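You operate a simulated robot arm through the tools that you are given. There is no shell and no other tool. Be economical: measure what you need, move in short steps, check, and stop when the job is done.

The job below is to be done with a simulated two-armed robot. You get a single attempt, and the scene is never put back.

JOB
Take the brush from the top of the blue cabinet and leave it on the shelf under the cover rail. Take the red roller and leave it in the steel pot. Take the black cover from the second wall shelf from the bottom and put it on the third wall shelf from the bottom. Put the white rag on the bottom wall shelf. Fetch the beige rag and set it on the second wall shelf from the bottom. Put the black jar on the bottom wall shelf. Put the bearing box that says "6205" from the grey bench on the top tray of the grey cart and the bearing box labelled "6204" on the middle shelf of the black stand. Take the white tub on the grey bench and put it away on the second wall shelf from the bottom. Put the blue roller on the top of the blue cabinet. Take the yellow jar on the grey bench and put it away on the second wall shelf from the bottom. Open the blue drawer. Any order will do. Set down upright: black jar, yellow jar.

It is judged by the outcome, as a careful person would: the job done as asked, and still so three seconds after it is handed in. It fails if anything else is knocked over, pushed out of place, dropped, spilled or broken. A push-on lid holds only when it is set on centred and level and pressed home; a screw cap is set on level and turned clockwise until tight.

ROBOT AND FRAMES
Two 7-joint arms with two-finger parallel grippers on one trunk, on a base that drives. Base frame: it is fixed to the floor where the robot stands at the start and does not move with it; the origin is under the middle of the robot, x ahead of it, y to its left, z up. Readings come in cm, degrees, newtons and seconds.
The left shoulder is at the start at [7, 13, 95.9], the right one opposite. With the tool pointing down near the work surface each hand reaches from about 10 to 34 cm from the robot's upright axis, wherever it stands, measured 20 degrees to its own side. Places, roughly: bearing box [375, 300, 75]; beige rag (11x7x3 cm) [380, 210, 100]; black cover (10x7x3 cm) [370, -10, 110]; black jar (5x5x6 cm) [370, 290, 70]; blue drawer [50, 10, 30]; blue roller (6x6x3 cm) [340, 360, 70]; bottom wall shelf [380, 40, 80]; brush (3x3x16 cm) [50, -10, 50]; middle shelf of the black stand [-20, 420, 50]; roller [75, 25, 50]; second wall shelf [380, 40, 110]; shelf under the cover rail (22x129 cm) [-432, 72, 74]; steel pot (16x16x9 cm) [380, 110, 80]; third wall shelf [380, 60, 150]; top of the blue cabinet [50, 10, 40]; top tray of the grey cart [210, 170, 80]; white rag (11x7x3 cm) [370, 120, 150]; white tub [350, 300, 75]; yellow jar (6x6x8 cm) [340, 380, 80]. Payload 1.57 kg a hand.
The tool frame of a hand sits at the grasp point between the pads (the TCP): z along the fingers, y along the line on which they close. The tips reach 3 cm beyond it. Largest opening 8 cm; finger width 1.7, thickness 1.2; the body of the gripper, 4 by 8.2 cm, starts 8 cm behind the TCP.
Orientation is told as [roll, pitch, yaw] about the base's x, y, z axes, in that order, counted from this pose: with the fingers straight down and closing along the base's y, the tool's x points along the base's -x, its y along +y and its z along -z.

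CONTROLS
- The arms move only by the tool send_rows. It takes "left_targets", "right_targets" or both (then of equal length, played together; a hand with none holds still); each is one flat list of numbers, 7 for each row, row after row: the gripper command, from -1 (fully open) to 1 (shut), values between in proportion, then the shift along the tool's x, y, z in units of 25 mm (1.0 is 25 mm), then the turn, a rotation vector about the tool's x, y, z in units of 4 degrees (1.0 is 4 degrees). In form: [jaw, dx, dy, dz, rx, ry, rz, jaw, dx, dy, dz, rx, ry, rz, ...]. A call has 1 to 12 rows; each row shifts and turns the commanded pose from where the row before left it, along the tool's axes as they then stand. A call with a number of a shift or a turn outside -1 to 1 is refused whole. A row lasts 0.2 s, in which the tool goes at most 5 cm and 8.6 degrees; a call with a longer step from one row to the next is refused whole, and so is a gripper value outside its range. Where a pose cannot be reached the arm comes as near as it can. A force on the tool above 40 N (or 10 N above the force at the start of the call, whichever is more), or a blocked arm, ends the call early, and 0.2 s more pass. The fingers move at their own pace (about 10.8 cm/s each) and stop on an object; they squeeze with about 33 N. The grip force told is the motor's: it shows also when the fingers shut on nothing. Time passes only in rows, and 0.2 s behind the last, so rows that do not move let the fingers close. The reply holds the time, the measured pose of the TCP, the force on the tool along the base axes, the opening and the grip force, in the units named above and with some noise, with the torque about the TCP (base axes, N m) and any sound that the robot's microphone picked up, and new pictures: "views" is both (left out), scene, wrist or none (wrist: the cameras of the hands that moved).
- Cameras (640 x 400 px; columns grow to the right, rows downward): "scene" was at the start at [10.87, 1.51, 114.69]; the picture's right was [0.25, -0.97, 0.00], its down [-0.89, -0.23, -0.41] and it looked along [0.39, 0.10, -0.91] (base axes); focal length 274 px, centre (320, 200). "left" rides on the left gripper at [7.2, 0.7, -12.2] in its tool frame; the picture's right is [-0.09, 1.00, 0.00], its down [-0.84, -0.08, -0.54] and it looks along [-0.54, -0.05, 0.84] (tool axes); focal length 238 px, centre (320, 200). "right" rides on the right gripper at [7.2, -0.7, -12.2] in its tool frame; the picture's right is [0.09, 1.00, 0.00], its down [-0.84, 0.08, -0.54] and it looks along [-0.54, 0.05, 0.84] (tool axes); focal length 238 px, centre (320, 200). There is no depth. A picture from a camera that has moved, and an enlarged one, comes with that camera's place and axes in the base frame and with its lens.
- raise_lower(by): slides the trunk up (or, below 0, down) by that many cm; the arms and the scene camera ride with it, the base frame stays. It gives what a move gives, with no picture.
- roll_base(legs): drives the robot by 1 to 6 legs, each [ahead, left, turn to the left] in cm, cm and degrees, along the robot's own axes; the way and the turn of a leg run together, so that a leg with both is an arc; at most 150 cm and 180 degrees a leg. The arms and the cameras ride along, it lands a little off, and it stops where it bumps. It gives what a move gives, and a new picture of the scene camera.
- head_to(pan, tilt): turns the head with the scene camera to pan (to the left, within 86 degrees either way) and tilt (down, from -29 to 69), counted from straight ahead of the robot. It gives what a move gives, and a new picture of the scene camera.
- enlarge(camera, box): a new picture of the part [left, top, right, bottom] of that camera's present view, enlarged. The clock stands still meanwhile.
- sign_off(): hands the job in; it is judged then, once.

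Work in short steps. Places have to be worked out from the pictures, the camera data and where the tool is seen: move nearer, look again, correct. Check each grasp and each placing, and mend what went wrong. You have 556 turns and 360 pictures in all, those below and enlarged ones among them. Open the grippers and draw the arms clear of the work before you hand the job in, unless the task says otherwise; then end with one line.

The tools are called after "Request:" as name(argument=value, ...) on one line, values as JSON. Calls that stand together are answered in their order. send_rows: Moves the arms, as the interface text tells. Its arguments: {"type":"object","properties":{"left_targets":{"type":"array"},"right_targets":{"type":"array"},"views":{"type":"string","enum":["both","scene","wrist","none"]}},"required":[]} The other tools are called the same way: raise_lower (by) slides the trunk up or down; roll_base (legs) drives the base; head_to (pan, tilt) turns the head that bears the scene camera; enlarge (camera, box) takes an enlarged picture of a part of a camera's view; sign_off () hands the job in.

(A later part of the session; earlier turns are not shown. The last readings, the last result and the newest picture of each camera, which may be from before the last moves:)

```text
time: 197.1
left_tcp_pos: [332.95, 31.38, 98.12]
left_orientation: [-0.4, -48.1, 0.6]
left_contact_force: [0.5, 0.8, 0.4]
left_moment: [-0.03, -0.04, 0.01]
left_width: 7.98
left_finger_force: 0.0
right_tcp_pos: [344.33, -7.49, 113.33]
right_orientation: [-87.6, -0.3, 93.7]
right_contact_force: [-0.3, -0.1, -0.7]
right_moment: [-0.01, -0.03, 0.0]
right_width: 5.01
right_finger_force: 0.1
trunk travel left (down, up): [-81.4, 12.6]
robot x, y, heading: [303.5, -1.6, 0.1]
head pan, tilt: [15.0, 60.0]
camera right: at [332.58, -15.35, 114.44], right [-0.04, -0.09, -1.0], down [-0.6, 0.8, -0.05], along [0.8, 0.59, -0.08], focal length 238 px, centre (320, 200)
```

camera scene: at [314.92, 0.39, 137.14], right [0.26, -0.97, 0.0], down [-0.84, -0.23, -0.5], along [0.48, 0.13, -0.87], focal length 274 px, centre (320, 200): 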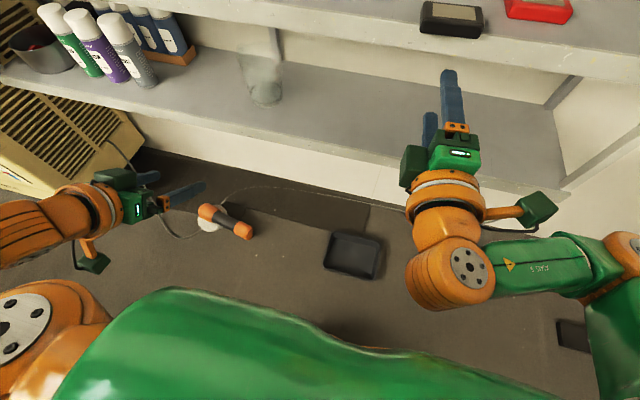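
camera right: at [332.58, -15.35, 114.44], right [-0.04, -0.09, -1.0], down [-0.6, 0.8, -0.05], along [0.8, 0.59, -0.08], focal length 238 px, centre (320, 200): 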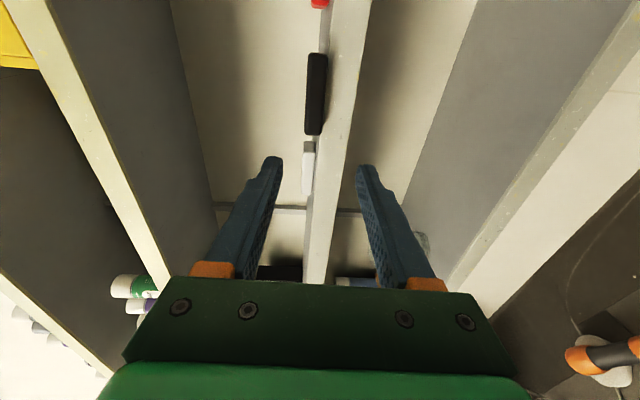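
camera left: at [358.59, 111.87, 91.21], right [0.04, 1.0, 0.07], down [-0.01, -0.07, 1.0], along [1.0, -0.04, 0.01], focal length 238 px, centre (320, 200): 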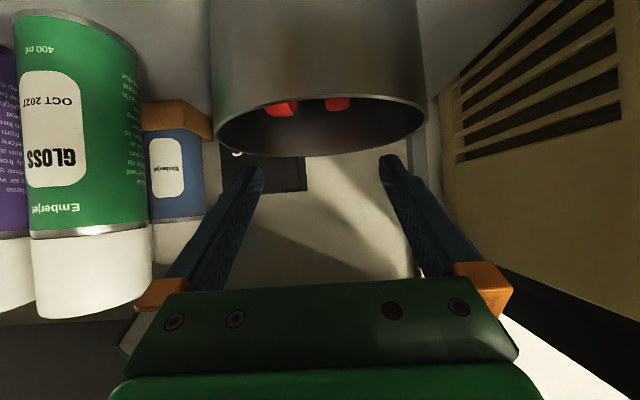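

Cover edge: centre y≈-8.2, z 111.8–114.6, matching the hand height. I drive 10 cm ahead, then read the pose.

Request:
roll_base(legs=[[11, 0, 0]])

Request:
send_rows(right_targets=[-0.25, 0.38, -0.1, 0, 0, 0, 0, -0.25, 0.38, -0.1, 0, 0, 0, 0], views="wrist")

```text
time: 198.3
left_tcp_pos: [343.65, 31.41, 98.1]
left_orientation: [-0.4, -48.2, 0.9]
left_contact_force: [0.7, 1.4, -0.8]
left_moment: [0.0, -0.01, -0.01]
left_width: 8.0
left_finger_force: 0.1
right_tcp_pos: [355.11, -7.32, 113.23]
right_orientation: [-87.7, -0.2, 93.8]
right_contact_force: [0.1, -0.8, -0.3]
right_moment: [-0.04, 0.0, -0.05]
right_width: 4.97
right_finger_force: 0.0
trunk travel left (down, up): [-81.4, 12.6]
robot x, y, heading: [314.39, -2.39, 0.0]
head pan, tilt: [15.0, 60.0]
camera scene: at [325.65, -0.11, 137.18], right [0.26, -0.96, 0.0], down [-0.83, -0.23, -0.5], along [0.48, 0.13, -0.86], focal length 274 px, centre (320, 200)
```

scene: 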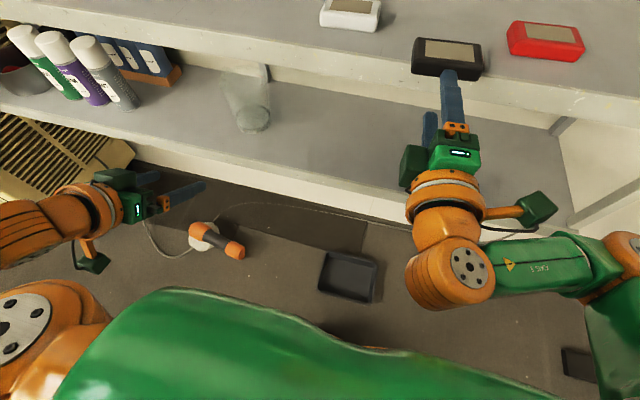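

```text
time: 198.9
left_tcp_pos: [343.65, 31.43, 98.2]
left_orientation: [-0.4, -48.2, 0.8]
left_contact_force: [-0.1, 0.1, -0.3]
left_moment: [-0.04, -0.03, 0.03]
left_width: 8.01
left_finger_force: 0.1
right_tcp_pos: [356.25, -8.67, 113.69]
right_orientation: [-87.6, -0.2, 93.8]
right_contact_force: [-0.5, -0.4, 0.4]
right_moment: [0.05, -0.01, 0.0]
right_width: 5.03
right_finger_force: 0.0
right hand out of reach, approached as far as the arm can: row 1, 2
trunk travel left (down, up): [-81.4, 12.6]
robot x, y, heading: [314.52, -1.63, 0.3]
head pan, tilt: [15.0, 60.0]
camera right: at [344.55, -16.61, 114.83], right [-0.04, -0.09, -1.0], down [-0.6, 0.8, -0.05], along [0.8, 0.59, -0.08], focal length 238 px, centre (320, 200)
```

right: 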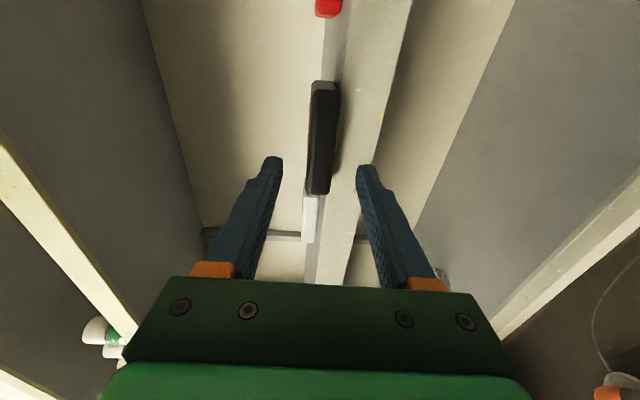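

Well aligned. I advance 6.3 cm so the fingers straddle the overhanging edge, then close.

Request:
send_rows(right_targets=[-0.25, 0, 0.03, 0.85, 0, 0, 0, -0.25, 0, 0.03, 0.85, 0, 0, 0, -0.25, 0, 0.03, 0.84, 0, 0, 0], views="wrist")

```text
time: 199.7
left_tcp_pos: [343.95, 31.3, 98.06]
left_orientation: [-0.4, -48.1, 1.0]
left_contact_force: [0.5, 0.3, 0.6]
left_moment: [0.0, 0.0, 0.01]
left_width: 8.02
left_finger_force: 0.0
right_tcp_pos: [362.55, -8.34, 113.19]
right_orientation: [-87.6, -0.2, 93.8]
right_contact_force: [0.5, -0.1, 0.0]
right_moment: [0.05, -0.01, 0.02]
right_width: 5.0
right_finger_force: 0.0
trunk travel left (down, up): [-81.4, 12.6]
robot x, y, heading: [314.31, -1.82, 0.4]
head pan, tilt: [15.0, 60.0]
camera right: at [350.86, -16.31, 114.3], right [-0.04, -0.09, -1.0], down [-0.6, 0.8, -0.05], along [0.8, 0.59, -0.08], focal length 238 px, centre (320, 200)
```

right: 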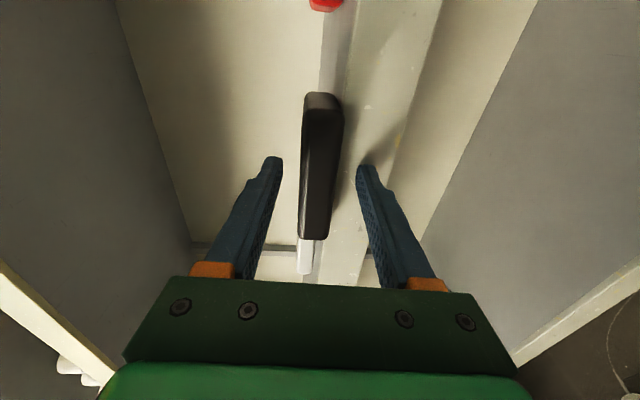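

Contact-free and straddling the edge; closing now.

Request:
send_rows(right_targets=[0.2, 0, 0, 0, 0, 0, 0, 1, 0, 0, 0, 0, 0, 0, 1, 0, 0, 0, 0, 0, 0, 1, 0, 0, 0, 0, 0, 0], views="both")

```text
time: 200.7
left_tcp_pos: [343.76, 31.56, 98.17]
left_orientation: [-0.5, -48.1, 0.9]
left_contact_force: [0.5, 1.2, -0.8]
left_moment: [-0.03, 0.0, 0.0]
left_width: 8.0
left_finger_force: 0.0
right_tcp_pos: [362.39, -8.41, 113.25]
right_orientation: [-87.8, -0.2, 93.9]
right_contact_force: [4.6, -1.1, 10.4]
right_moment: [-0.02, -0.86, -0.08]
right_width: 2.42
right_finger_force: 33.0
trunk travel left (down, up): [-81.4, 12.6]
robot x, y, heading: [314.21, -2.05, -0.1]
head pan, tilt: [15.0, 60.0]
camera scene: at [325.91, -0.1, 137.17], right [0.26, -0.96, 0.0], down [-0.84, -0.23, -0.5], along [0.48, 0.13, -0.87], focal length 274 px, centre (320, 200)
camera right: at [350.74, -16.32, 114.39], right [-0.03, -0.09, -1.0], down [-0.6, 0.8, -0.05], along [0.8, 0.59, -0.08], focal length 238 px, centre (320, 200)
```

scene: 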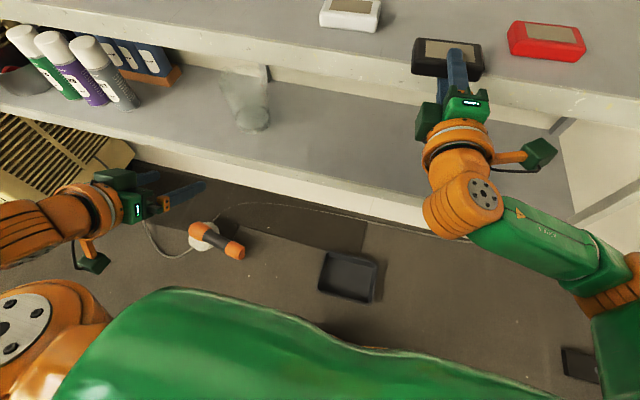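
right: 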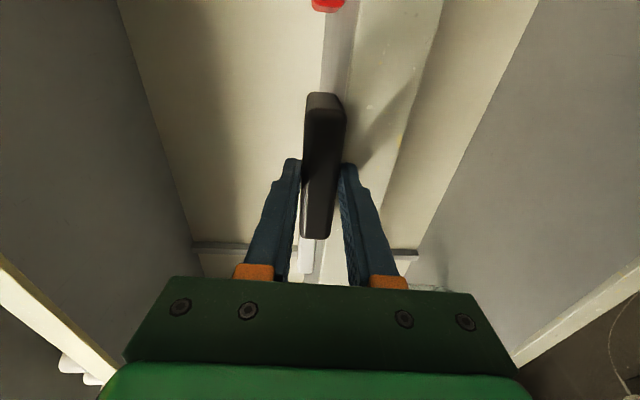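

Pinched at 2.4 cm thickness. I lift 2 cm with the trunk and back away 20 cm.

Request:
raise_lower(by=2)

Request:
roll_base(legs=[[-20, 0, 0]])

```text
time: 201.4
left_tcp_pos: [343.78, 31.4, 99.99]
left_orientation: [-0.4, -48.0, 0.9]
left_contact_force: [0.4, 0.2, 0.0]
left_moment: [0.01, 0.02, 0.0]
left_width: 7.98
left_finger_force: 0.0
right_tcp_pos: [362.54, -8.38, 115.11]
right_orientation: [-87.5, -0.3, 93.8]
right_contact_force: [0.4, 0.1, -3.1]
right_moment: [-0.05, 0.08, 0.0]
right_width: 2.31
right_finger_force: 32.6
trunk travel left (down, up): [-83.4, 10.6]
robot x, y, heading: [314.23, -2.09, -0.1]
head pan, tilt: [15.0, 60.0]
```

```text
time: 203.0
left_tcp_pos: [323.97, 31.38, 99.96]
left_orientation: [-0.4, -47.9, 0.9]
left_contact_force: [-1.0, -0.1, 1.4]
left_moment: [-0.02, 0.01, 0.0]
left_width: 8.01
left_finger_force: 0.2
right_tcp_pos: [342.83, -8.5, 114.96]
right_orientation: [-87.4, -0.1, 93.9]
right_contact_force: [-0.3, -1.4, -2.8]
right_moment: [0.0, 0.08, 0.0]
right_width: 2.36
right_finger_force: 33.3
trunk travel left (down, up): [-83.4, 10.6]
robot x, y, heading: [294.55, -2.11, 0.2]
head pan, tilt: [15.0, 60.0]
camera scene: at [306.37, -0.23, 139.11], right [0.26, -0.96, 0.0], down [-0.84, -0.23, -0.5], along [0.48, 0.13, -0.87], focal length 274 px, centre (320, 200)
```

scene: 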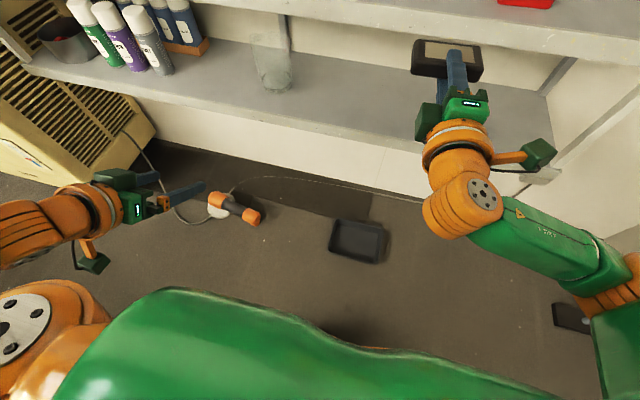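

The cover is held. Now to shelf three: raise the trunk and the arm to z≈150 and shift left to the free spot near y≈20.

Request:
raise_lower(by=10.5)

Request:
send_rows(right_targets=[1, 0, -1, -0.05, 0, 0, 0, 1, 0, -1, -0.05, 0, 0, 0, 1, 0, -1, -0.05, 0, 0, 0, 1, 0, -1, -0.05, 0, 0, 0, 1, 0, -1, -0.05, 0, 0, 0, 1, 0, -1, -0.05, 0, 0, 0, 1, 0, -1, -0.05, 0, 0, 0, 1, 0, -1, -0.05, 0, 0, 0, 1, 0, -1, -0.05, 0, 0, 0, 1, 0, -0.9, -0.05, 0, 0, 0], views="none")

Request:
roll_base(legs=[[0, 28.5, 0]])

Request:
head_to(pan=-10, tilt=15)

```text
time: 204.4
left_tcp_pos: [323.96, 31.33, 110.63]
left_orientation: [-0.4, -48.1, 0.9]
left_contact_force: [1.0, -0.2, 0.9]
left_moment: [0.02, 0.0, -0.05]
left_width: 8.0
left_finger_force: 0.0
right_tcp_pos: [342.54, -8.53, 125.65]
right_orientation: [-87.5, -0.1, 93.9]
right_contact_force: [0.2, -0.2, -2.4]
right_moment: [-0.02, 0.1, -0.04]
right_width: 2.37
right_finger_force: 33.2
trunk travel left (down, up): [-93.9, 0.1]
robot x, y, heading: [294.32, -2.16, 0.6]
head pan, tilt: [15.0, 60.0]
```

```text
time: 206.6
left_tcp_pos: [323.84, 31.41, 110.69]
left_orientation: [-0.4, -48.1, 0.9]
left_contact_force: [-0.3, -0.5, -0.3]
left_moment: [-0.02, 0.0, 0.01]
left_width: 8.01
left_finger_force: 0.0
right_tcp_pos: [342.33, -8.43, 150.47]
right_orientation: [-87.6, -0.3, 93.8]
right_contact_force: [-0.9, 0.7, -3.6]
right_moment: [-0.02, 0.12, -0.04]
right_width: 2.34
right_finger_force: 33.0
trunk travel left (down, up): [-93.9, 0.1]
robot x, y, heading: [294.36, -2.27, 0.4]
head pan, tilt: [15.0, 60.0]
```

```text
time: 208.6
left_tcp_pos: [323.82, 59.74, 110.86]
left_orientation: [-0.1, -48.0, 0.6]
left_contact_force: [-0.1, 0.0, 0.4]
left_moment: [0.05, -0.02, 0.01]
left_width: 8.0
left_finger_force: 0.0
right_tcp_pos: [342.08, 19.63, 150.42]
right_orientation: [-87.5, -0.4, 93.7]
right_contact_force: [0.8, 0.9, -3.3]
right_moment: [-0.02, 0.06, 0.04]
right_width: 2.37
right_finger_force: 33.2
trunk travel left (down, up): [-93.9, 0.1]
robot x, y, heading: [294.37, 26.89, 0.3]
head pan, tilt: [15.0, 60.0]
camera scene: at [305.87, 28.1, 149.65], right [0.26, -0.96, 0.0], down [-0.84, -0.23, -0.5], along [0.48, 0.13, -0.87], focal length 274 px, centre (320, 200)
```

scene: 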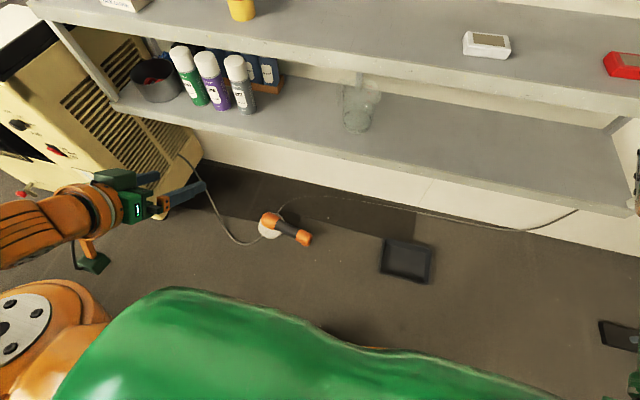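

```text
time: 209.7
left_tcp_pos: [323.67, 60.1, 110.65]
left_orientation: [-0.4, -48.1, 0.8]
left_contact_force: [-0.6, 0.3, -0.8]
left_moment: [0.02, 0.05, 0.03]
left_width: 8.0
left_finger_force: 0.0
right_tcp_pos: [342.1, 20.18, 150.53]
right_orientation: [-87.5, -0.2, 93.6]
right_contact_force: [0.0, -0.4, -1.6]
right_moment: [-0.01, 0.07, -0.01]
right_width: 2.33
right_finger_force: 33.7
trunk travel left (down, up): [-93.9, 0.1]
robot x, y, heading: [294.04, 27.14, 0.3]
head pan, tilt: [-10.0, 15.0]
camera scene: at [308.64, 25.22, 156.27], right [-0.17, -0.99, 0.0], down [-0.26, 0.04, -0.97], along [0.95, -0.16, -0.26], focal length 274 px, centre (320, 200)
```

scene: 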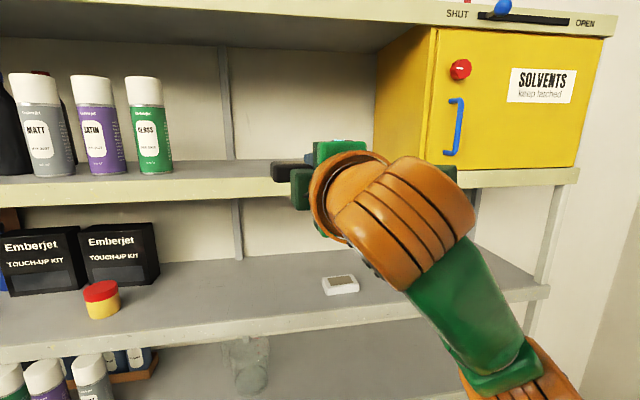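

Spot near y≈20 is free. I drive 11 cm closer and use the wrist view to judge the shelf-three height.

Request:
roll_base(legs=[[11, 0, 0]])

Request:
send_rows(right_targets=[1, 0, 0, 0, 0, 0, 0], views="wrist")

```text
time: 210.9
left_tcp_pos: [333.89, 60.18, 110.86]
left_orientation: [-0.4, -48.4, 0.9]
left_contact_force: [-0.7, -0.2, 0.1]
left_moment: [0.01, -0.01, -0.02]
left_width: 8.0
left_finger_force: 0.1
right_tcp_pos: [352.17, 20.41, 150.77]
right_orientation: [-87.9, -0.3, 93.9]
right_contact_force: [-0.7, -0.1, -2.1]
right_moment: [-0.04, 0.1, 0.0]
right_width: 2.37
right_finger_force: 33.0
trunk travel left (down, up): [-93.9, 0.1]
robot x, y, heading: [305.29, 27.18, 0.5]
head pan, tilt: [-10.0, 15.0]
camera scene: at [318.56, 25.28, 156.37], right [-0.17, -0.99, 0.0], down [-0.25, 0.04, -0.97], along [0.95, -0.16, -0.25], focal length 274 px, centre (320, 200)
```

scene: 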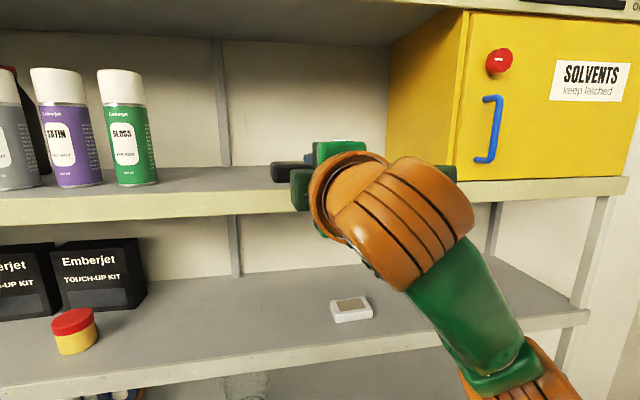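

```text
time: 211.3
left_tcp_pos: [334.74, 60.19, 110.69]
left_orientation: [-0.4, -48.0, 0.9]
left_contact_force: [-0.4, 0.5, -0.6]
left_moment: [0.02, 0.0, -0.03]
left_width: 7.98
left_finger_force: 0.0
right_tcp_pos: [353.28, 20.24, 150.43]
right_orientation: [-87.4, -0.1, 94.0]
right_contact_force: [-1.2, 0.3, -2.8]
right_moment: [-0.07, 0.08, 0.01]
right_width: 2.34
right_finger_force: 33.0
trunk travel left (down, up): [-93.9, 0.1]
robot x, y, heading: [305.08, 26.83, 0.6]
head pan, tilt: [-10.0, 15.0]
camera right: at [341.65, 12.34, 151.54], right [-0.04, -0.09, -1.0], down [-0.6, 0.8, -0.05], along [0.8, 0.6, -0.09], focal length 238 px, centre (320, 200)
```

right: 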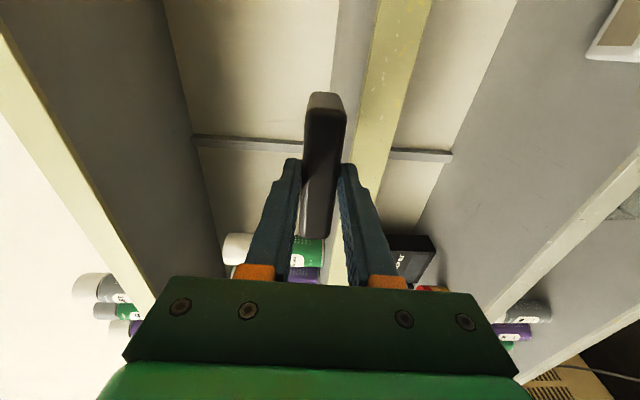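

Shelf-three top is at z≈145.9. I advance the arm 9 cm so the cover is over the shelf while the fingers stay in front of the edge.

Request:
send_rows(right_targets=[1, 0, -0.04, 0.91, 0, 0, 0, 1, 0, -0.04, 0.91, 0, 0, 0, 1, 0, -0.04, 0.91, 0, 0, 0, 1, 0, -0.04, 0.91, 0, 0, 0], views="none")

Request:
send_rows(right_targets=[1, 0, 0.4, 0, 0, 0, 0, 1, 0, 0.4, 0, 0, 0, 0], views="wrist")

```text
time: 212.3
left_tcp_pos: [334.61, 60.2, 110.52]
left_orientation: [-0.5, -48.1, 1.0]
left_contact_force: [-0.7, -0.2, 0.3]
left_moment: [0.01, 0.01, -0.03]
left_width: 8.03
left_finger_force: 0.1
right_tcp_pos: [362.18, 20.96, 150.41]
right_orientation: [-87.6, -0.2, 93.8]
right_contact_force: [0.6, -1.1, -2.1]
right_moment: [-0.02, 0.14, 0.04]
right_width: 2.35
right_finger_force: 33.1
trunk travel left (down, up): [-93.9, 0.1]
robot x, y, heading: [304.63, 26.73, 0.3]
head pan, tilt: [-10.0, 15.0]
```

```text
time: 212.9
left_tcp_pos: [334.56, 60.09, 110.52]
left_orientation: [-0.4, -48.0, 0.9]
left_contact_force: [0.5, -0.1, -0.9]
left_moment: [-0.01, 0.0, 0.01]
left_width: 7.98
left_finger_force: 0.0
right_tcp_pos: [362.1, 20.96, 148.54]
right_orientation: [-87.5, -0.2, 93.8]
right_contact_force: [0.1, 0.6, -1.5]
right_moment: [0.0, 0.12, 0.02]
right_width: 2.36
right_finger_force: 33.0
trunk travel left (down, up): [-93.9, 0.1]
robot x, y, heading: [304.95, 26.24, 0.5]
head pan, tilt: [-10.0, 15.0]
camera right: at [350.42, 12.98, 149.58], right [-0.04, -0.09, -1.0], down [-0.6, 0.8, -0.05], along [0.8, 0.59, -0.08], focal length 238 px, centre (320, 200)
```

right: 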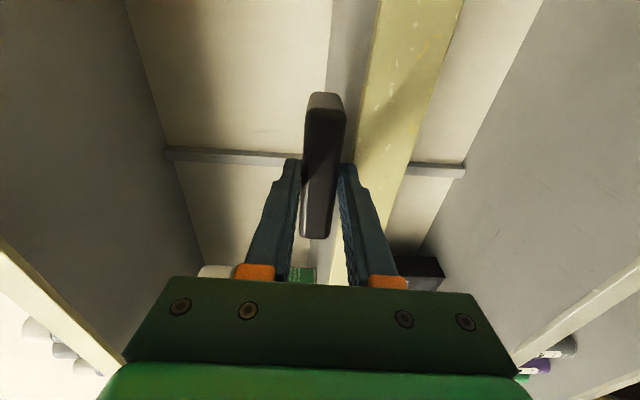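

I lower in small steps until the cover rests on the shelf.

Request:
send_rows(right_targets=[1, 0, 0.2, 0, 0, 0, 0, 1, 0, 0.16, 0, 0, 0, 0, 1, 0, 0.12, 0, 0, 0, 0], views="wrist")

```text
time: 213.7
left_tcp_pos: [334.58, 60.23, 110.6]
left_orientation: [-0.4, -48.0, 1.0]
left_contact_force: [0.5, 0.7, 0.3]
left_moment: [-0.03, 0.0, -0.01]
left_width: 8.02
left_finger_force: 0.1
right_tcp_pos: [361.97, 20.96, 147.35]
right_orientation: [-87.9, -0.1, 93.9]
right_contact_force: [4.5, 0.5, 9.1]
right_moment: [0.0, -0.82, 0.02]
right_width: 2.33
right_finger_force: 32.7
trunk travel left (down, up): [-93.9, 0.1]
robot x, y, heading: [304.94, 26.7, 0.3]
head pan, tilt: [-10.0, 15.0]
camera right: at [350.22, 13.01, 148.51], right [-0.03, -0.09, -1.0], down [-0.6, 0.8, -0.05], along [0.8, 0.6, -0.08], focal length 238 px, centre (320, 200)
```

right: 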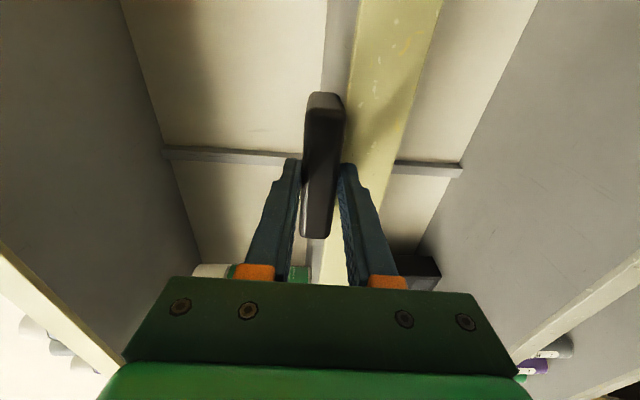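

It rests as it did below. I slide it 0.7 cm further in for stability, then release.

Request:
send_rows(right_targets=[1, 0, -0.03, 0.15, 0, 0, 0, 1, 0, 0, 0.15, 0, 0, 0, 0.2, 0, 0, 0, 0, 0, 0, -0.1, 0, 0, 0, 0, 0, 0, -0.1, 0, 0, 0, 0, 0, 0], views="wrist")

```text
time: 214.9
left_tcp_pos: [334.6, 60.1, 110.58]
left_orientation: [-0.4, -48.0, 0.9]
left_contact_force: [0.3, 0.7, 0.4]
left_moment: [-0.01, 0.0, -0.03]
left_width: 7.99
left_finger_force: 0.1
right_tcp_pos: [362.93, 20.89, 147.17]
right_orientation: [-87.5, -0.2, 93.9]
right_contact_force: [6.6, -0.1, 8.2]
right_moment: [-0.03, -0.41, 0.0]
right_width: 3.65
right_finger_force: 0.1
trunk travel left (down, up): [-93.9, 0.1]
robot x, y, heading: [305.03, 27.13, 0.3]
head pan, tilt: [-10.0, 15.0]
camera right: at [351.16, 13.05, 148.43], right [-0.04, -0.09, -1.0], down [-0.6, 0.8, -0.05], along [0.8, 0.6, -0.08], focal length 238 px, centre (320, 200)
```

right: 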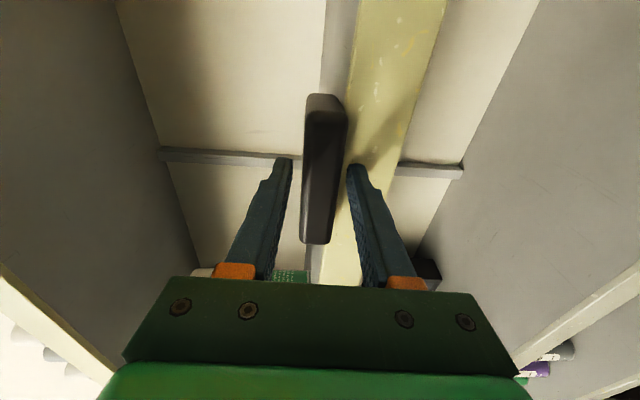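

I retreat 5 cm and check that the cover stays.

Request:
send_rows(right_targets=[-0.1, 0, 0, -0.5, 0, 0, 0, -0.1, 0, 0, -0.5, 0, 0, 0, -0.1, 0, 0, -0.5, 0, 0, 0, -0.1, 0, 0, -0.5, 0, 0, 0], views="wrist")

```text
time: 215.9
left_tcp_pos: [334.44, 60.16, 110.73]
left_orientation: [-0.4, -48.1, 1.0]
left_contact_force: [-0.3, 0.6, -0.1]
left_moment: [0.02, 0.02, -0.01]
left_width: 8.0
left_finger_force: 0.1
right_tcp_pos: [357.57, 20.76, 147.73]
right_orientation: [-87.6, -0.3, 93.7]
right_contact_force: [-0.3, 0.4, 0.8]
right_moment: [0.06, -0.03, -0.01]
right_width: 4.38
right_finger_force: 0.0
trunk travel left (down, up): [-93.9, 0.1]
robot x, y, heading: [305.05, 26.54, 0.6]
head pan, tilt: [-10.0, 15.0]
camera right: at [345.89, 12.79, 148.87], right [-0.04, -0.09, -1.0], down [-0.6, 0.8, -0.05], along [0.8, 0.59, -0.08], focal length 238 px, centre (320, 200)
```

right: 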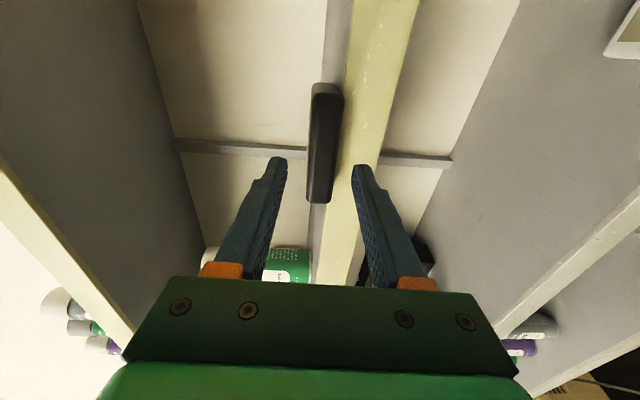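

The cover rests at the edge. I close the fingers and push it about 5 cm in.

Request:
send_rows(right_targets=[1, 0, -0.12, 0, 0, 0, 0, 1, 0, 0, 0, 0, 0, 0, 1, 0, 0, 0, 0, 0, 0, 1, 0, 0, 0, 0, 0, 0, 1, 0, -0.03, 0.5, 0, 0, 0, 1, 0, -0.03, 0.5, 0, 0, 0, 1, 0, -0.03, 0.5, 0, 0, 0, 1, 0, -0.03, 0.5, 0, 0, 0, 1, 0, -0.03, 0.5, 0, 0, 0, 1, 0, -0.03, 0.5, 0, 0, 0, 1, 0, -0.03, 0.4, 0, 0, 0], views="wrist")

```text
time: 218.3
left_tcp_pos: [334.52, 60.35, 110.66]
left_orientation: [-0.3, -48.1, 0.8]
left_contact_force: [0.6, -0.7, 0.3]
left_moment: [-0.01, 0.02, -0.02]
left_width: 8.01
left_finger_force: 0.0
right_tcp_pos: [366.13, 21.27, 148.09]
right_orientation: [-87.6, -0.2, 93.9]
right_contact_force: [-0.6, -0.3, 0.0]
right_moment: [-0.01, 0.01, -0.01]
right_width: 0.01
right_finger_force: 21.7
trunk travel left (down, up): [-93.9, 0.1]
robot x, y, heading: [305.51, 26.53, 0.2]
head pan, tilt: [-10.0, 15.0]
camera right: at [354.39, 13.37, 149.25], right [-0.03, -0.09, -1.0], down [-0.6, 0.8, -0.05], along [0.8, 0.6, -0.08], focal length 238 px, centre (320, 200)
```

right: 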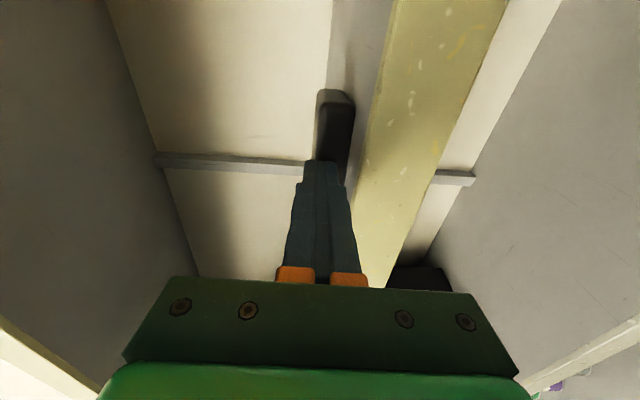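

The cover is fully on shelf three. Next the white rag: I back off, move left to y≈81 so the left hand faces the rag, and look.

Request:
roll_base(legs=[[-14, 0, 0], [0, 54, 0]])

Request:
head_to(pan=35, tilt=15)

```text
time: 222.3
left_tcp_pos: [320.52, 113.32, 110.72]
left_orientation: [-0.3, -48.1, 0.8]
left_contact_force: [0.8, -0.3, 0.3]
left_moment: [-0.01, 0.01, 0.0]
left_width: 8.01
left_finger_force: 0.1
right_tcp_pos: [351.98, 74.46, 148.1]
right_orientation: [-87.7, -0.3, 93.7]
right_contact_force: [-0.7, 0.0, -0.4]
right_moment: [-0.01, 0.0, 0.01]
right_width: 0.01
right_finger_force: 21.1
trunk travel left (down, up): [-93.9, 0.1]
robot x, y, heading: [291.07, 80.36, 0.4]
head pan, tilt: [-10.0, 15.0]
camera scene: at [305.39, 78.38, 156.28], right [-0.17, -0.99, 0.0], down [-0.26, 0.05, -0.97], along [0.95, -0.16, -0.26], focal length 274 px, centre (320, 200)
```

scene: 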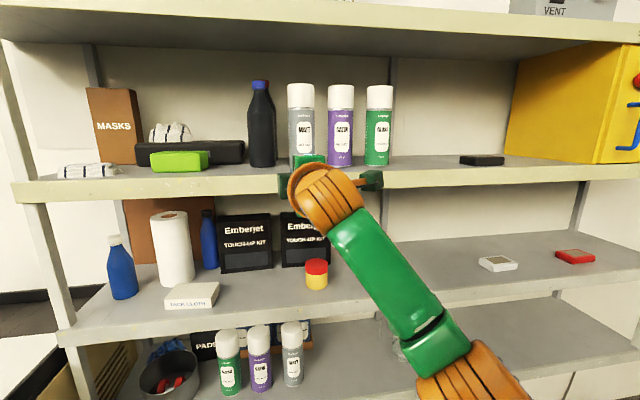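

```text
time: 223.4
left_tcp_pos: [320.37, 113.52, 110.57]
left_orientation: [-0.3, -48.0, 0.9]
left_contact_force: [-0.4, 0.0, 0.1]
left_moment: [-0.01, -0.02, -0.01]
left_width: 8.02
left_finger_force: 0.0
right_tcp_pos: [351.99, 74.61, 148.14]
right_orientation: [-87.6, -0.3, 93.8]
right_contact_force: [0.0, 0.6, -0.2]
right_moment: [0.03, 0.0, 0.02]
right_width: 0.02
right_finger_force: 21.7
trunk travel left (down, up): [-93.9, 0.1]
robot x, y, heading: [290.61, 80.17, 0.0]
head pan, tilt: [35.0, 15.0]
camera scene: at [303.79, 85.62, 156.28], right [0.58, -0.82, 0.0], down [-0.21, -0.15, -0.97], along [0.79, 0.56, -0.26], focal length 274 px, centre (320, 200)
```

scene: 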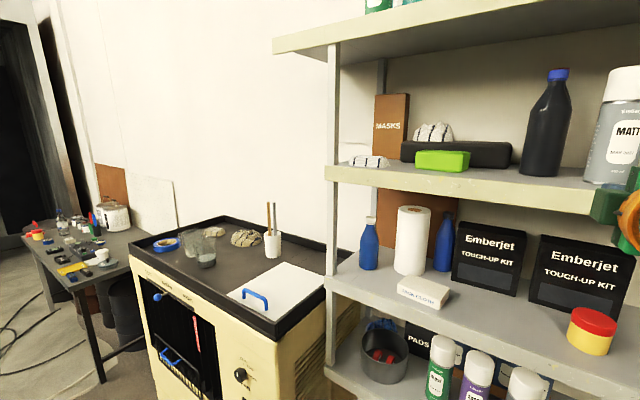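

I enlarge the rag to measure how far behind the shelf edge it lies.

Request:
enlarge(camera="scene", box=[320, 130, 440, 205])

```text
5.33 times, centred on (380, 168) of scene
camera zoom: at [303.79, 85.62, 156.28], right [0.58, -0.82, 0.0], down [-0.21, -0.15, -0.97], along [0.79, 0.56, -0.26], focal length 1462 px, centre (0, 373)
```

zoom: 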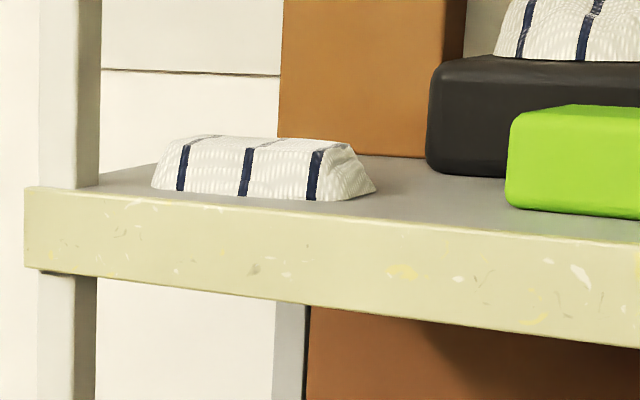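

The rag spans x 370–377, y 112.7–123 on the shelf (z 146). I raise the left hand to z≈153 with pitch -64° and spread fingers.

Request:
send_rows(left_targets=[-0.5, -0.76, 0, -0.65, 0, -1, 0, -0.5, -0.8, 0, -0.6, 0, -1, 0, -0.5, -0.84, 0, -0.54, 0, -1, 0, -0.5, -0.88, 0, -0.48, 0, -1, 0, -0.5, -0.9, 0, -0.42, 0, 0, 0, -0.5, -0.9, 0, -0.42, 0, 0, 0, -0.5, -0.9, 0, -0.42, 0, 0, 0, -0.5, -0.9, 0, -0.42, 0, 0, 0, -0.5, -0.9, 0, -0.42, 0, 0, 0, -0.5, -0.9, 0, -0.42, 0, 0, 0, -0.5, -0.9, 0, -0.42, 0, 0, 0, -0.5, -0.9, 0, -0.42, 0, 0, 0], views="none")

Request:
send_rows(left_targets=[-0.5, -0.9, 0, -0.42, 0, 0, 0, -0.5, -0.9, 0, -0.42, 0, 0, 0, -0.5, -0.9, 0, -0.42, 0, 0, 0, -0.5, -0.9, 0, -0.42, 0, 0, 0, -0.5, -0.9, 0, -0.42, 0, 0, 0], views="none")

```text
time: 226.0
left_tcp_pos: [321.64, 116.18, 136.32]
left_orientation: [2.6, -65.7, 1.4]
left_contact_force: [0.3, -0.1, 1.2]
left_moment: [-0.04, 0.0, 0.03]
left_width: 6.0
left_finger_force: 0.0
left hand out of reach, approached as far as the arm can: row 1, 2, 3, 4, 6, 7, 8
right_tcp_pos: [351.97, 74.67, 148.0]
right_orientation: [-87.6, -0.2, 93.8]
right_contact_force: [-0.7, 0.6, -0.2]
right_moment: [0.0, -0.02, -0.01]
right_width: 0.0
right_finger_force: 21.5
trunk travel left (down, up): [-93.9, 0.1]
robot x, y, heading: [291.0, 80.1, 0.3]
head pan, tilt: [35.0, 15.0]
```

```text
time: 227.2
left_tcp_pos: [321.36, 115.94, 148.49]
left_orientation: [2.6, -65.8, 1.3]
left_contact_force: [1.0, -1.0, -0.4]
left_moment: [0.04, -0.02, 0.02]
left_width: 6.01
left_finger_force: 0.2
right_tcp_pos: [352.03, 74.6, 148.16]
right_orientation: [-87.6, -0.2, 93.9]
right_contact_force: [-0.2, 0.2, -0.6]
right_moment: [0.01, 0.04, -0.02]
right_width: 0.03
right_finger_force: 21.0
trunk travel left (down, up): [-93.9, 0.1]
robot x, y, heading: [291.04, 80.35, 0.5]
head pan, tilt: [35.0, 15.0]
```

I park the right hand (retract, unroll, pitch down) so it will not strike the shelf, and raise the left hand a bit more.

Request:
send_rows(left_targets=[-0.5, -0.9, 0, -0.42, 0, 0, 0, -0.5, -0.9, 0, -0.42, 0, 0, 0, -0.5, -0.3, 0, -0.14, 0, 0, 0, -0.5, 0, 0, 0, 0, 0, 0, -0.5, 0, 0, 0, 0, 0, 0, -0.5, 0, 0, 0, 0, 0, 0, -0.5, 0, 0, 0, 0, 0, 0, -0.5, 0, 0, 0, 0, 0, 0, -0.5, 0, 0, 0, 0, 0, 0, -0.5, 0, 0, 0, 0, 0, 0, -0.5, 0, 0, 0, 0, 0, 0, -0.5, 0, 0, 0, 0, 0, 0], right_targets=[-1, 0, 0, -0.7, 0, 0, 1, -1, 0, 0, -0.7, 0, 0, 1, -1, 0, 0, -0.7, 0, 0, 1, -1, 0, 0, -0.7, 0, 0, 1, -1, 0, 0, -0.7, 0, 0, 1, -1, 0, 0, -0.7, 0, 0, 1, -1, 0, 0, -0.7, 0, 0, 1, -1, 0, 0, -0.7, 0, 0, 1, -1, 0, 0, 0, 0, 0, 1, -1, 0, 0, 0, 0, 0, 1, -1, 0, 0, 0, 0, 0, 1, -1, 0, 0, 0, 0, 0, 1], views="none")

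Request:
send_rows(right_targets=[-1, 0, 0, 0, 0, 0, 1, -1, 0, 0, 0, 0, 0, 1, -1, 0, 0, 0, 0, 0, 1, -1, 0, 0, 0, 0, 0, 1, -1, 0, 0, 0, 0, 0, 1, -1, 0, 0, 0, 0, 0, 1, -1, 0, 0, 0, 0, 0, 1, -1, 0, 0, 0, 0, 0, 1, -1, 0, 0, 0, 0, 0, 1, -1, 0, 0, 0, 0, 0, 1, -1, 0.9, 0, 0, 0, 0, 0, -1, 0.9, 0, 0, 0, 0, 0], views="none")

Request:
send_rows(right_targets=[-1, 0.9, 0, 0, 0, 1, 0, -1, 0.9, 0, 0, 0, 1, 0, -1, 0.9, 0, 0, 0, 1, 0, -1, 0.9, 0, 0, 0, 1, 0, -1, 0.9, 0, 0, 0, 1, 0, -1, 0.9, 0, 0, 0, 1, 0, -1, 0.9, 0, 0, 0, 1, 0, -1, 0.9, 0, 0, 0, 1, 0, -1, 0.9, 0, 0, 0, 1, 0, -1, 0.9, 0, 0, 0, 1, 0, -1, 0.9, 0, 0, 0, 1, 0, -1, 0.9, 0, 0, 0, 0, 0], views="none")

```text
time: 229.8
left_tcp_pos: [321.38, 115.98, 154.3]
left_orientation: [2.8, -65.8, 1.3]
left_contact_force: [0.5, -0.9, 1.2]
left_moment: [-0.01, -0.01, -0.03]
left_width: 5.98
left_finger_force: 0.1
right_tcp_pos: [338.08, 73.78, 148.63]
right_orientation: [-86.4, -48.2, 91.1]
right_contact_force: [0.0, -1.2, -0.2]
right_moment: [0.01, -0.01, 0.0]
right_width: 7.99
right_finger_force: 0.0
trunk travel left (down, up): [-93.9, 0.1]
robot x, y, heading: [291.23, 80.11, 0.4]
head pan, tilt: [35.0, 15.0]
```

```text
time: 232.4
left_tcp_pos: [321.24, 115.99, 154.34]
left_orientation: [2.7, -65.8, 1.3]
left_contact_force: [0.5, -0.3, -0.4]
left_moment: [0.0, -0.01, -0.03]
left_width: 5.99
left_finger_force: 0.0
right_tcp_pos: [338.03, 73.38, 144.11]
right_orientation: [-35.6, -87.0, 39.5]
right_contact_force: [0.1, -0.2, -0.4]
right_moment: [0.01, -0.01, -0.01]
right_width: 7.99
right_finger_force: 0.1
trunk travel left (down, up): [-93.9, 0.1]
robot x, y, heading: [291.16, 79.77, 0.7]
head pan, tilt: [35.0, 15.0]
```

```text
time: 234.9
left_tcp_pos: [321.27, 115.92, 154.36]
left_orientation: [2.6, -65.8, 1.3]
left_contact_force: [0.5, -0.8, -0.4]
left_moment: [-0.04, 0.0, 0.0]
left_width: 5.99
left_finger_force: 0.0
right_tcp_pos: [335.37, 71.07, 123.37]
right_orientation: [-6.8, -54.4, 6.9]
right_contact_force: [0.1, 0.1, -0.3]
right_moment: [-0.01, 0.01, 0.02]
right_width: 7.99
right_finger_force: 0.0
right hand out of reach, approached as far as the arm can: row 6, 7, 8, 9, 10, 11
trunk travel left (down, up): [-93.9, 0.1]
robot x, y, heading: [291.14, 80.08, 0.5]
head pan, tilt: [35.0, 15.0]
stopped in row 12 (right hand): the arm was blocked; the commanded pose is now the measured one
```

I bring the right hand lower and further back.

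Request:
send_rows(right_targets=[-1, 0.96, 0, 0.15, 0, 0.2, 0, -1, 0.96, 0, 0.15, 0, 0.2, 0, -1, 0.96, 0, 0.15, 0, 0.2, 0, -1, 0.96, 0, 0.15, 0, 0.2, 0, -1, 0.96, 0, 0.15, 0, 0.2, 0, -1, 0.96, 0, 0.15, 0, 0.2, 0, -1, 0.96, 0, 0.15, 0, 0.2, 0, -1, 0.96, 0, 0.15, 0, 0.2, 0, -1, 0.96, 0, 0.15, 0, 0.2, 0, -1, 0.96, 0, 0.15, 0, 0.2, 0, -1, 0.96, 0, 0.15, 0, 0.2, 0, -1, 0.96, 0, 0.15, 0, 0.2, 0], views="none")

```text
time: 235.7
left_tcp_pos: [321.36, 116.0, 154.36]
left_orientation: [2.6, -65.9, 1.3]
left_contact_force: [0.0, 0.1, 0.5]
left_moment: [-0.01, 0.0, -0.03]
left_width: 5.99
left_finger_force: 0.0
right_tcp_pos: [334.16, 70.11, 123.68]
right_orientation: [-9.7, -62.1, 8.8]
right_contact_force: [0.3, 0.2, 0.4]
right_moment: [0.02, -0.01, -0.01]
right_width: 8.0
right_finger_force: 0.1
trunk travel left (down, up): [-93.9, 0.1]
robot x, y, heading: [291.0, 80.04, 0.2]
head pan, tilt: [35.0, 15.0]
stopped in row 3 (right hand): the arm was blocked; the commanded pose is now the measured one
```

Request:
send_rows(right_targets=[-1, 0.6, 0, 0.8, 0, 0, 0, -1, 0.6, 0, 0.8, 0, 0, 0, -1, 0.76, 0, 0.55, 0, 0, 0, -1, 0.76, 0, 0.5, 0, 0, 0, -1, 0.76, 0, 0.4, 0, 0, 0, -1, 0.76, 0, 0.4, 0, 0, 0, -1, 0.76, 0, 0.4, 0, 0, 0, -1, 0.76, 0, 0.4, 0, 0, 0], views="scene")

```text
time: 237.5
left_tcp_pos: [321.32, 115.98, 154.35]
left_orientation: [2.8, -65.8, 1.2]
left_contact_force: [1.3, -0.9, 0.3]
left_moment: [0.01, 0.0, 0.02]
left_width: 5.99
left_finger_force: 0.1
right_tcp_pos: [336.73, 69.18, 105.92]
right_orientation: [-8.8, -62.0, 8.1]
right_contact_force: [-0.3, -0.6, 0.0]
right_moment: [-0.02, 0.04, 0.01]
right_width: 8.0
right_finger_force: 0.0
trunk travel left (down, up): [-93.9, 0.1]
robot x, y, heading: [291.1, 80.01, 0.3]
head pan, tilt: [35.0, 15.0]
camera scene: at [303.77, 85.62, 156.29], right [0.58, -0.82, 0.0], down [-0.21, -0.15, -0.97], along [0.79, 0.56, -0.26], focal length 274 px, centre (320, 200)
```

scene: 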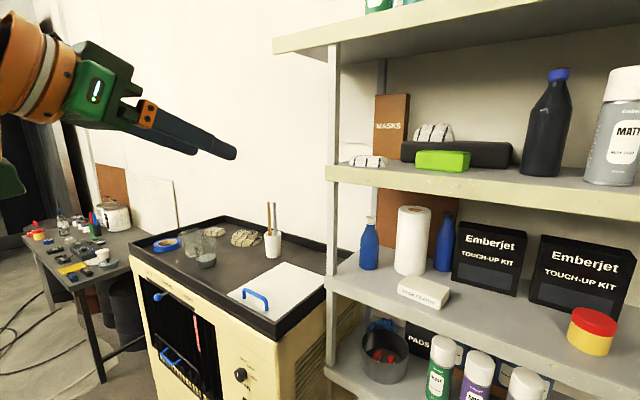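

Request:
send_rows(right_targets=[-1, 0.8, 0, -0.43, 0, 0.3, 0, -1, 0.8, 0, -0.43, 0, 0.3, 0, -1, 0.8, 0, -0.43, 0, 0.3, 0, -1, 0.8, 0, -0.43, 0, 0.3, 0, -1, 0.8, 0, -0.43, 0, 0.3, 0, -1, 0.8, 0, -0.43, 0, 0.3, 0, -1, 0.8, 0, -0.43, 0, 0.3, 0, -1, 0.8, 0, -0.43, 0, 0.3, 0], views="none")

Request:
roll_base(legs=[[26, 2, -0.3]])

Request:
send_rows(left_targets=[-0.5, 0, 0, 0, -0.6, 0, 0], views="wrist")

```text
time: 239.3
left_tcp_pos: [321.14, 115.86, 154.43]
left_orientation: [2.7, -65.8, 1.2]
left_contact_force: [-0.5, 0.2, 0.7]
left_moment: [-0.02, 0.0, 0.03]
left_width: 6.0
left_finger_force: 0.0
right_tcp_pos: [321.01, 68.21, 96.84]
right_orientation: [-7.9, -52.7, 6.9]
right_contact_force: [0.4, -0.4, -0.2]
right_moment: [0.0, -0.01, 0.0]
right_width: 7.98
right_finger_force: 0.3
trunk travel left (down, up): [-93.9, 0.1]
robot x, y, heading: [291.0, 80.18, 0.1]
head pan, tilt: [35.0, 15.0]
```

```text
time: 241.2
left_tcp_pos: [346.9, 118.01, 154.47]
left_orientation: [2.7, -66.0, 1.2]
left_contact_force: [-0.4, -0.5, 0.2]
left_moment: [-0.02, -0.01, 0.01]
left_width: 6.02
left_finger_force: 0.2
right_tcp_pos: [346.52, 70.42, 96.77]
right_orientation: [-7.5, -52.7, 6.7]
right_contact_force: [-0.7, 1.0, -0.4]
right_moment: [-0.01, -0.02, -0.01]
right_width: 7.99
right_finger_force: 0.1
trunk travel left (down, up): [-93.9, 0.1]
robot x, y, heading: [317.1, 82.62, 0.3]
head pan, tilt: [35.0, 15.0]
camera scene: at [329.23, 87.73, 156.33], right [0.58, -0.82, 0.0], down [-0.21, -0.15, -0.97], along [0.79, 0.56, -0.26], focal length 274 px, centre (320, 200)
```

scene: 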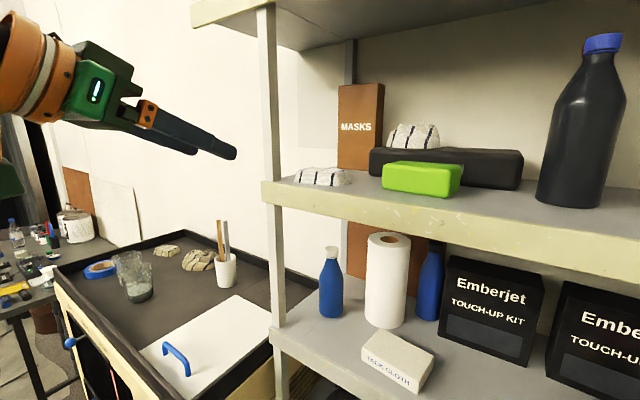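

```text
time: 241.6
left_tcp_pos: [347.34, 118.04, 154.3]
left_orientation: [5.2, -65.7, 1.1]
left_contact_force: [1.2, -0.2, 0.3]
left_moment: [-0.01, 0.0, 0.01]
left_width: 6.0
left_finger_force: 0.1
right_tcp_pos: [346.95, 70.46, 96.62]
right_orientation: [-7.7, -52.3, 7.0]
right_contact_force: [-1.1, 0.5, -0.3]
right_moment: [0.03, 0.01, 0.0]
right_width: 8.0
right_finger_force: 0.1
trunk travel left (down, up): [-93.9, 0.1]
robot x, y, heading: [316.95, 82.39, 0.2]
head pan, tilt: [35.0, 15.0]
camera left: at [333.38, 117.27, 152.72], right [-0.06, 0.99, 0.12], down [-0.14, -0.13, 0.98], along [0.99, 0.05, 0.15], focal length 238 px, centre (320, 200)
```

left: 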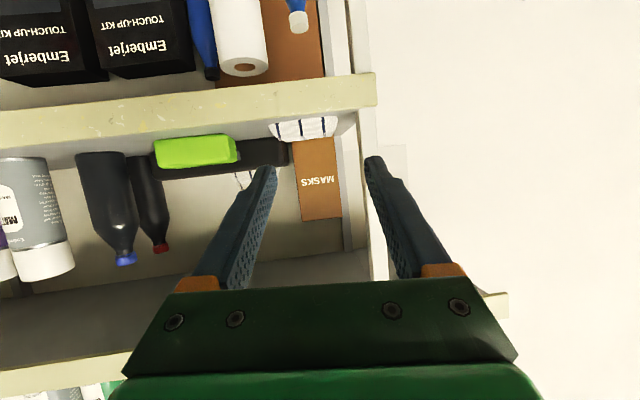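

I correct the hand's slight leftward tilt, drive 8 cm ahead, then extend over the rag at z≈153.5.

Request:
roll_base(legs=[[8, -0.8, 0]])

Request:
send_rows(left_targets=[-0.5, 0, 0, 0, 1, 0, 0, -0.5, -0.41, 0, 0.9, 0.2, 0, 0, -0.5, -0.41, 0, 0.9, 0, 0, 0, -0.5, -0.41, 0, 0.9, 0, 0, 0, -0.5, -0.41, 0, 0.9, 0, 0, 0, -0.5, -0.41, 0, 0.9, 0, 0, 0, -0.5, -0.41, 0, 0.9, 0, 0, 0], views="wrist")

```text
time: 242.6
left_tcp_pos: [353.94, 117.33, 154.69]
left_orientation: [4.8, -66.4, 1.3]
left_contact_force: [-1.0, -0.1, -0.6]
left_moment: [0.0, -0.06, -0.03]
left_width: 5.97
left_finger_force: 0.1
right_tcp_pos: [354.18, 69.81, 97.09]
right_orientation: [-7.7, -52.8, 7.0]
right_contact_force: [0.1, -0.2, 0.6]
right_moment: [-0.03, -0.01, 0.0]
right_width: 8.0
right_finger_force: 0.1
trunk travel left (down, up): [-93.9, 0.1]
robot x, y, heading: [325.28, 81.55, 0.5]
head pan, tilt: [35.0, 15.0]
camera scene: at [336.39, 87.13, 156.38], right [0.58, -0.82, 0.01], down [-0.2, -0.15, -0.97], along [0.79, 0.56, -0.25], focal length 274 px, centre (320, 200)
```

scene: 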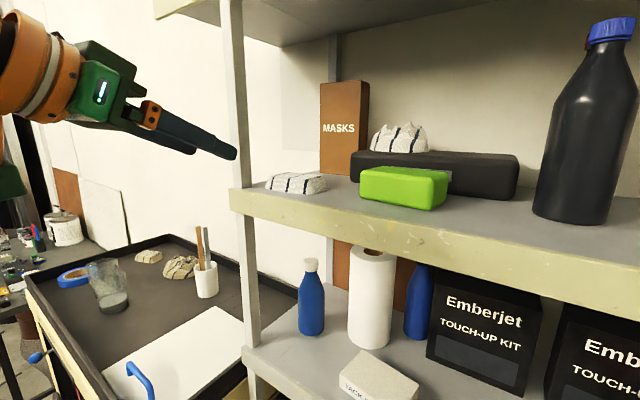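

```text
time: 244.2
left_tcp_pos: [370.29, 117.64, 154.35]
left_orientation: [0.2, -65.7, 1.2]
left_contact_force: [-0.1, -0.2, 0.4]
left_moment: [-0.01, 0.03, -0.01]
left_width: 5.98
left_finger_force: 0.0
right_tcp_pos: [354.93, 69.74, 96.7]
right_orientation: [-7.6, -52.3, 7.1]
right_contact_force: [-0.2, -0.6, 0.0]
right_moment: [0.03, -0.03, 0.01]
right_width: 8.01
right_finger_force: 0.0
trunk travel left (down, up): [-93.9, 0.1]
robot x, y, heading: [324.97, 81.93, 0.5]
head pan, tilt: [35.0, 15.0]
camera left: at [356.11, 117.9, 152.83], right [0.01, 1.0, 0.09], down [-0.15, -0.08, 0.99], along [0.99, -0.02, 0.15], focal length 238 px, centre (320, 200)
```

left: 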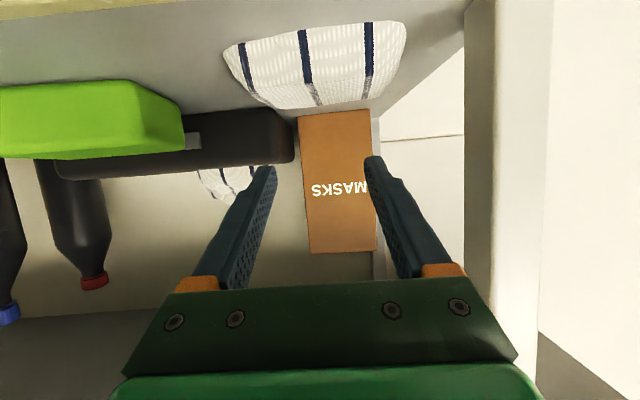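

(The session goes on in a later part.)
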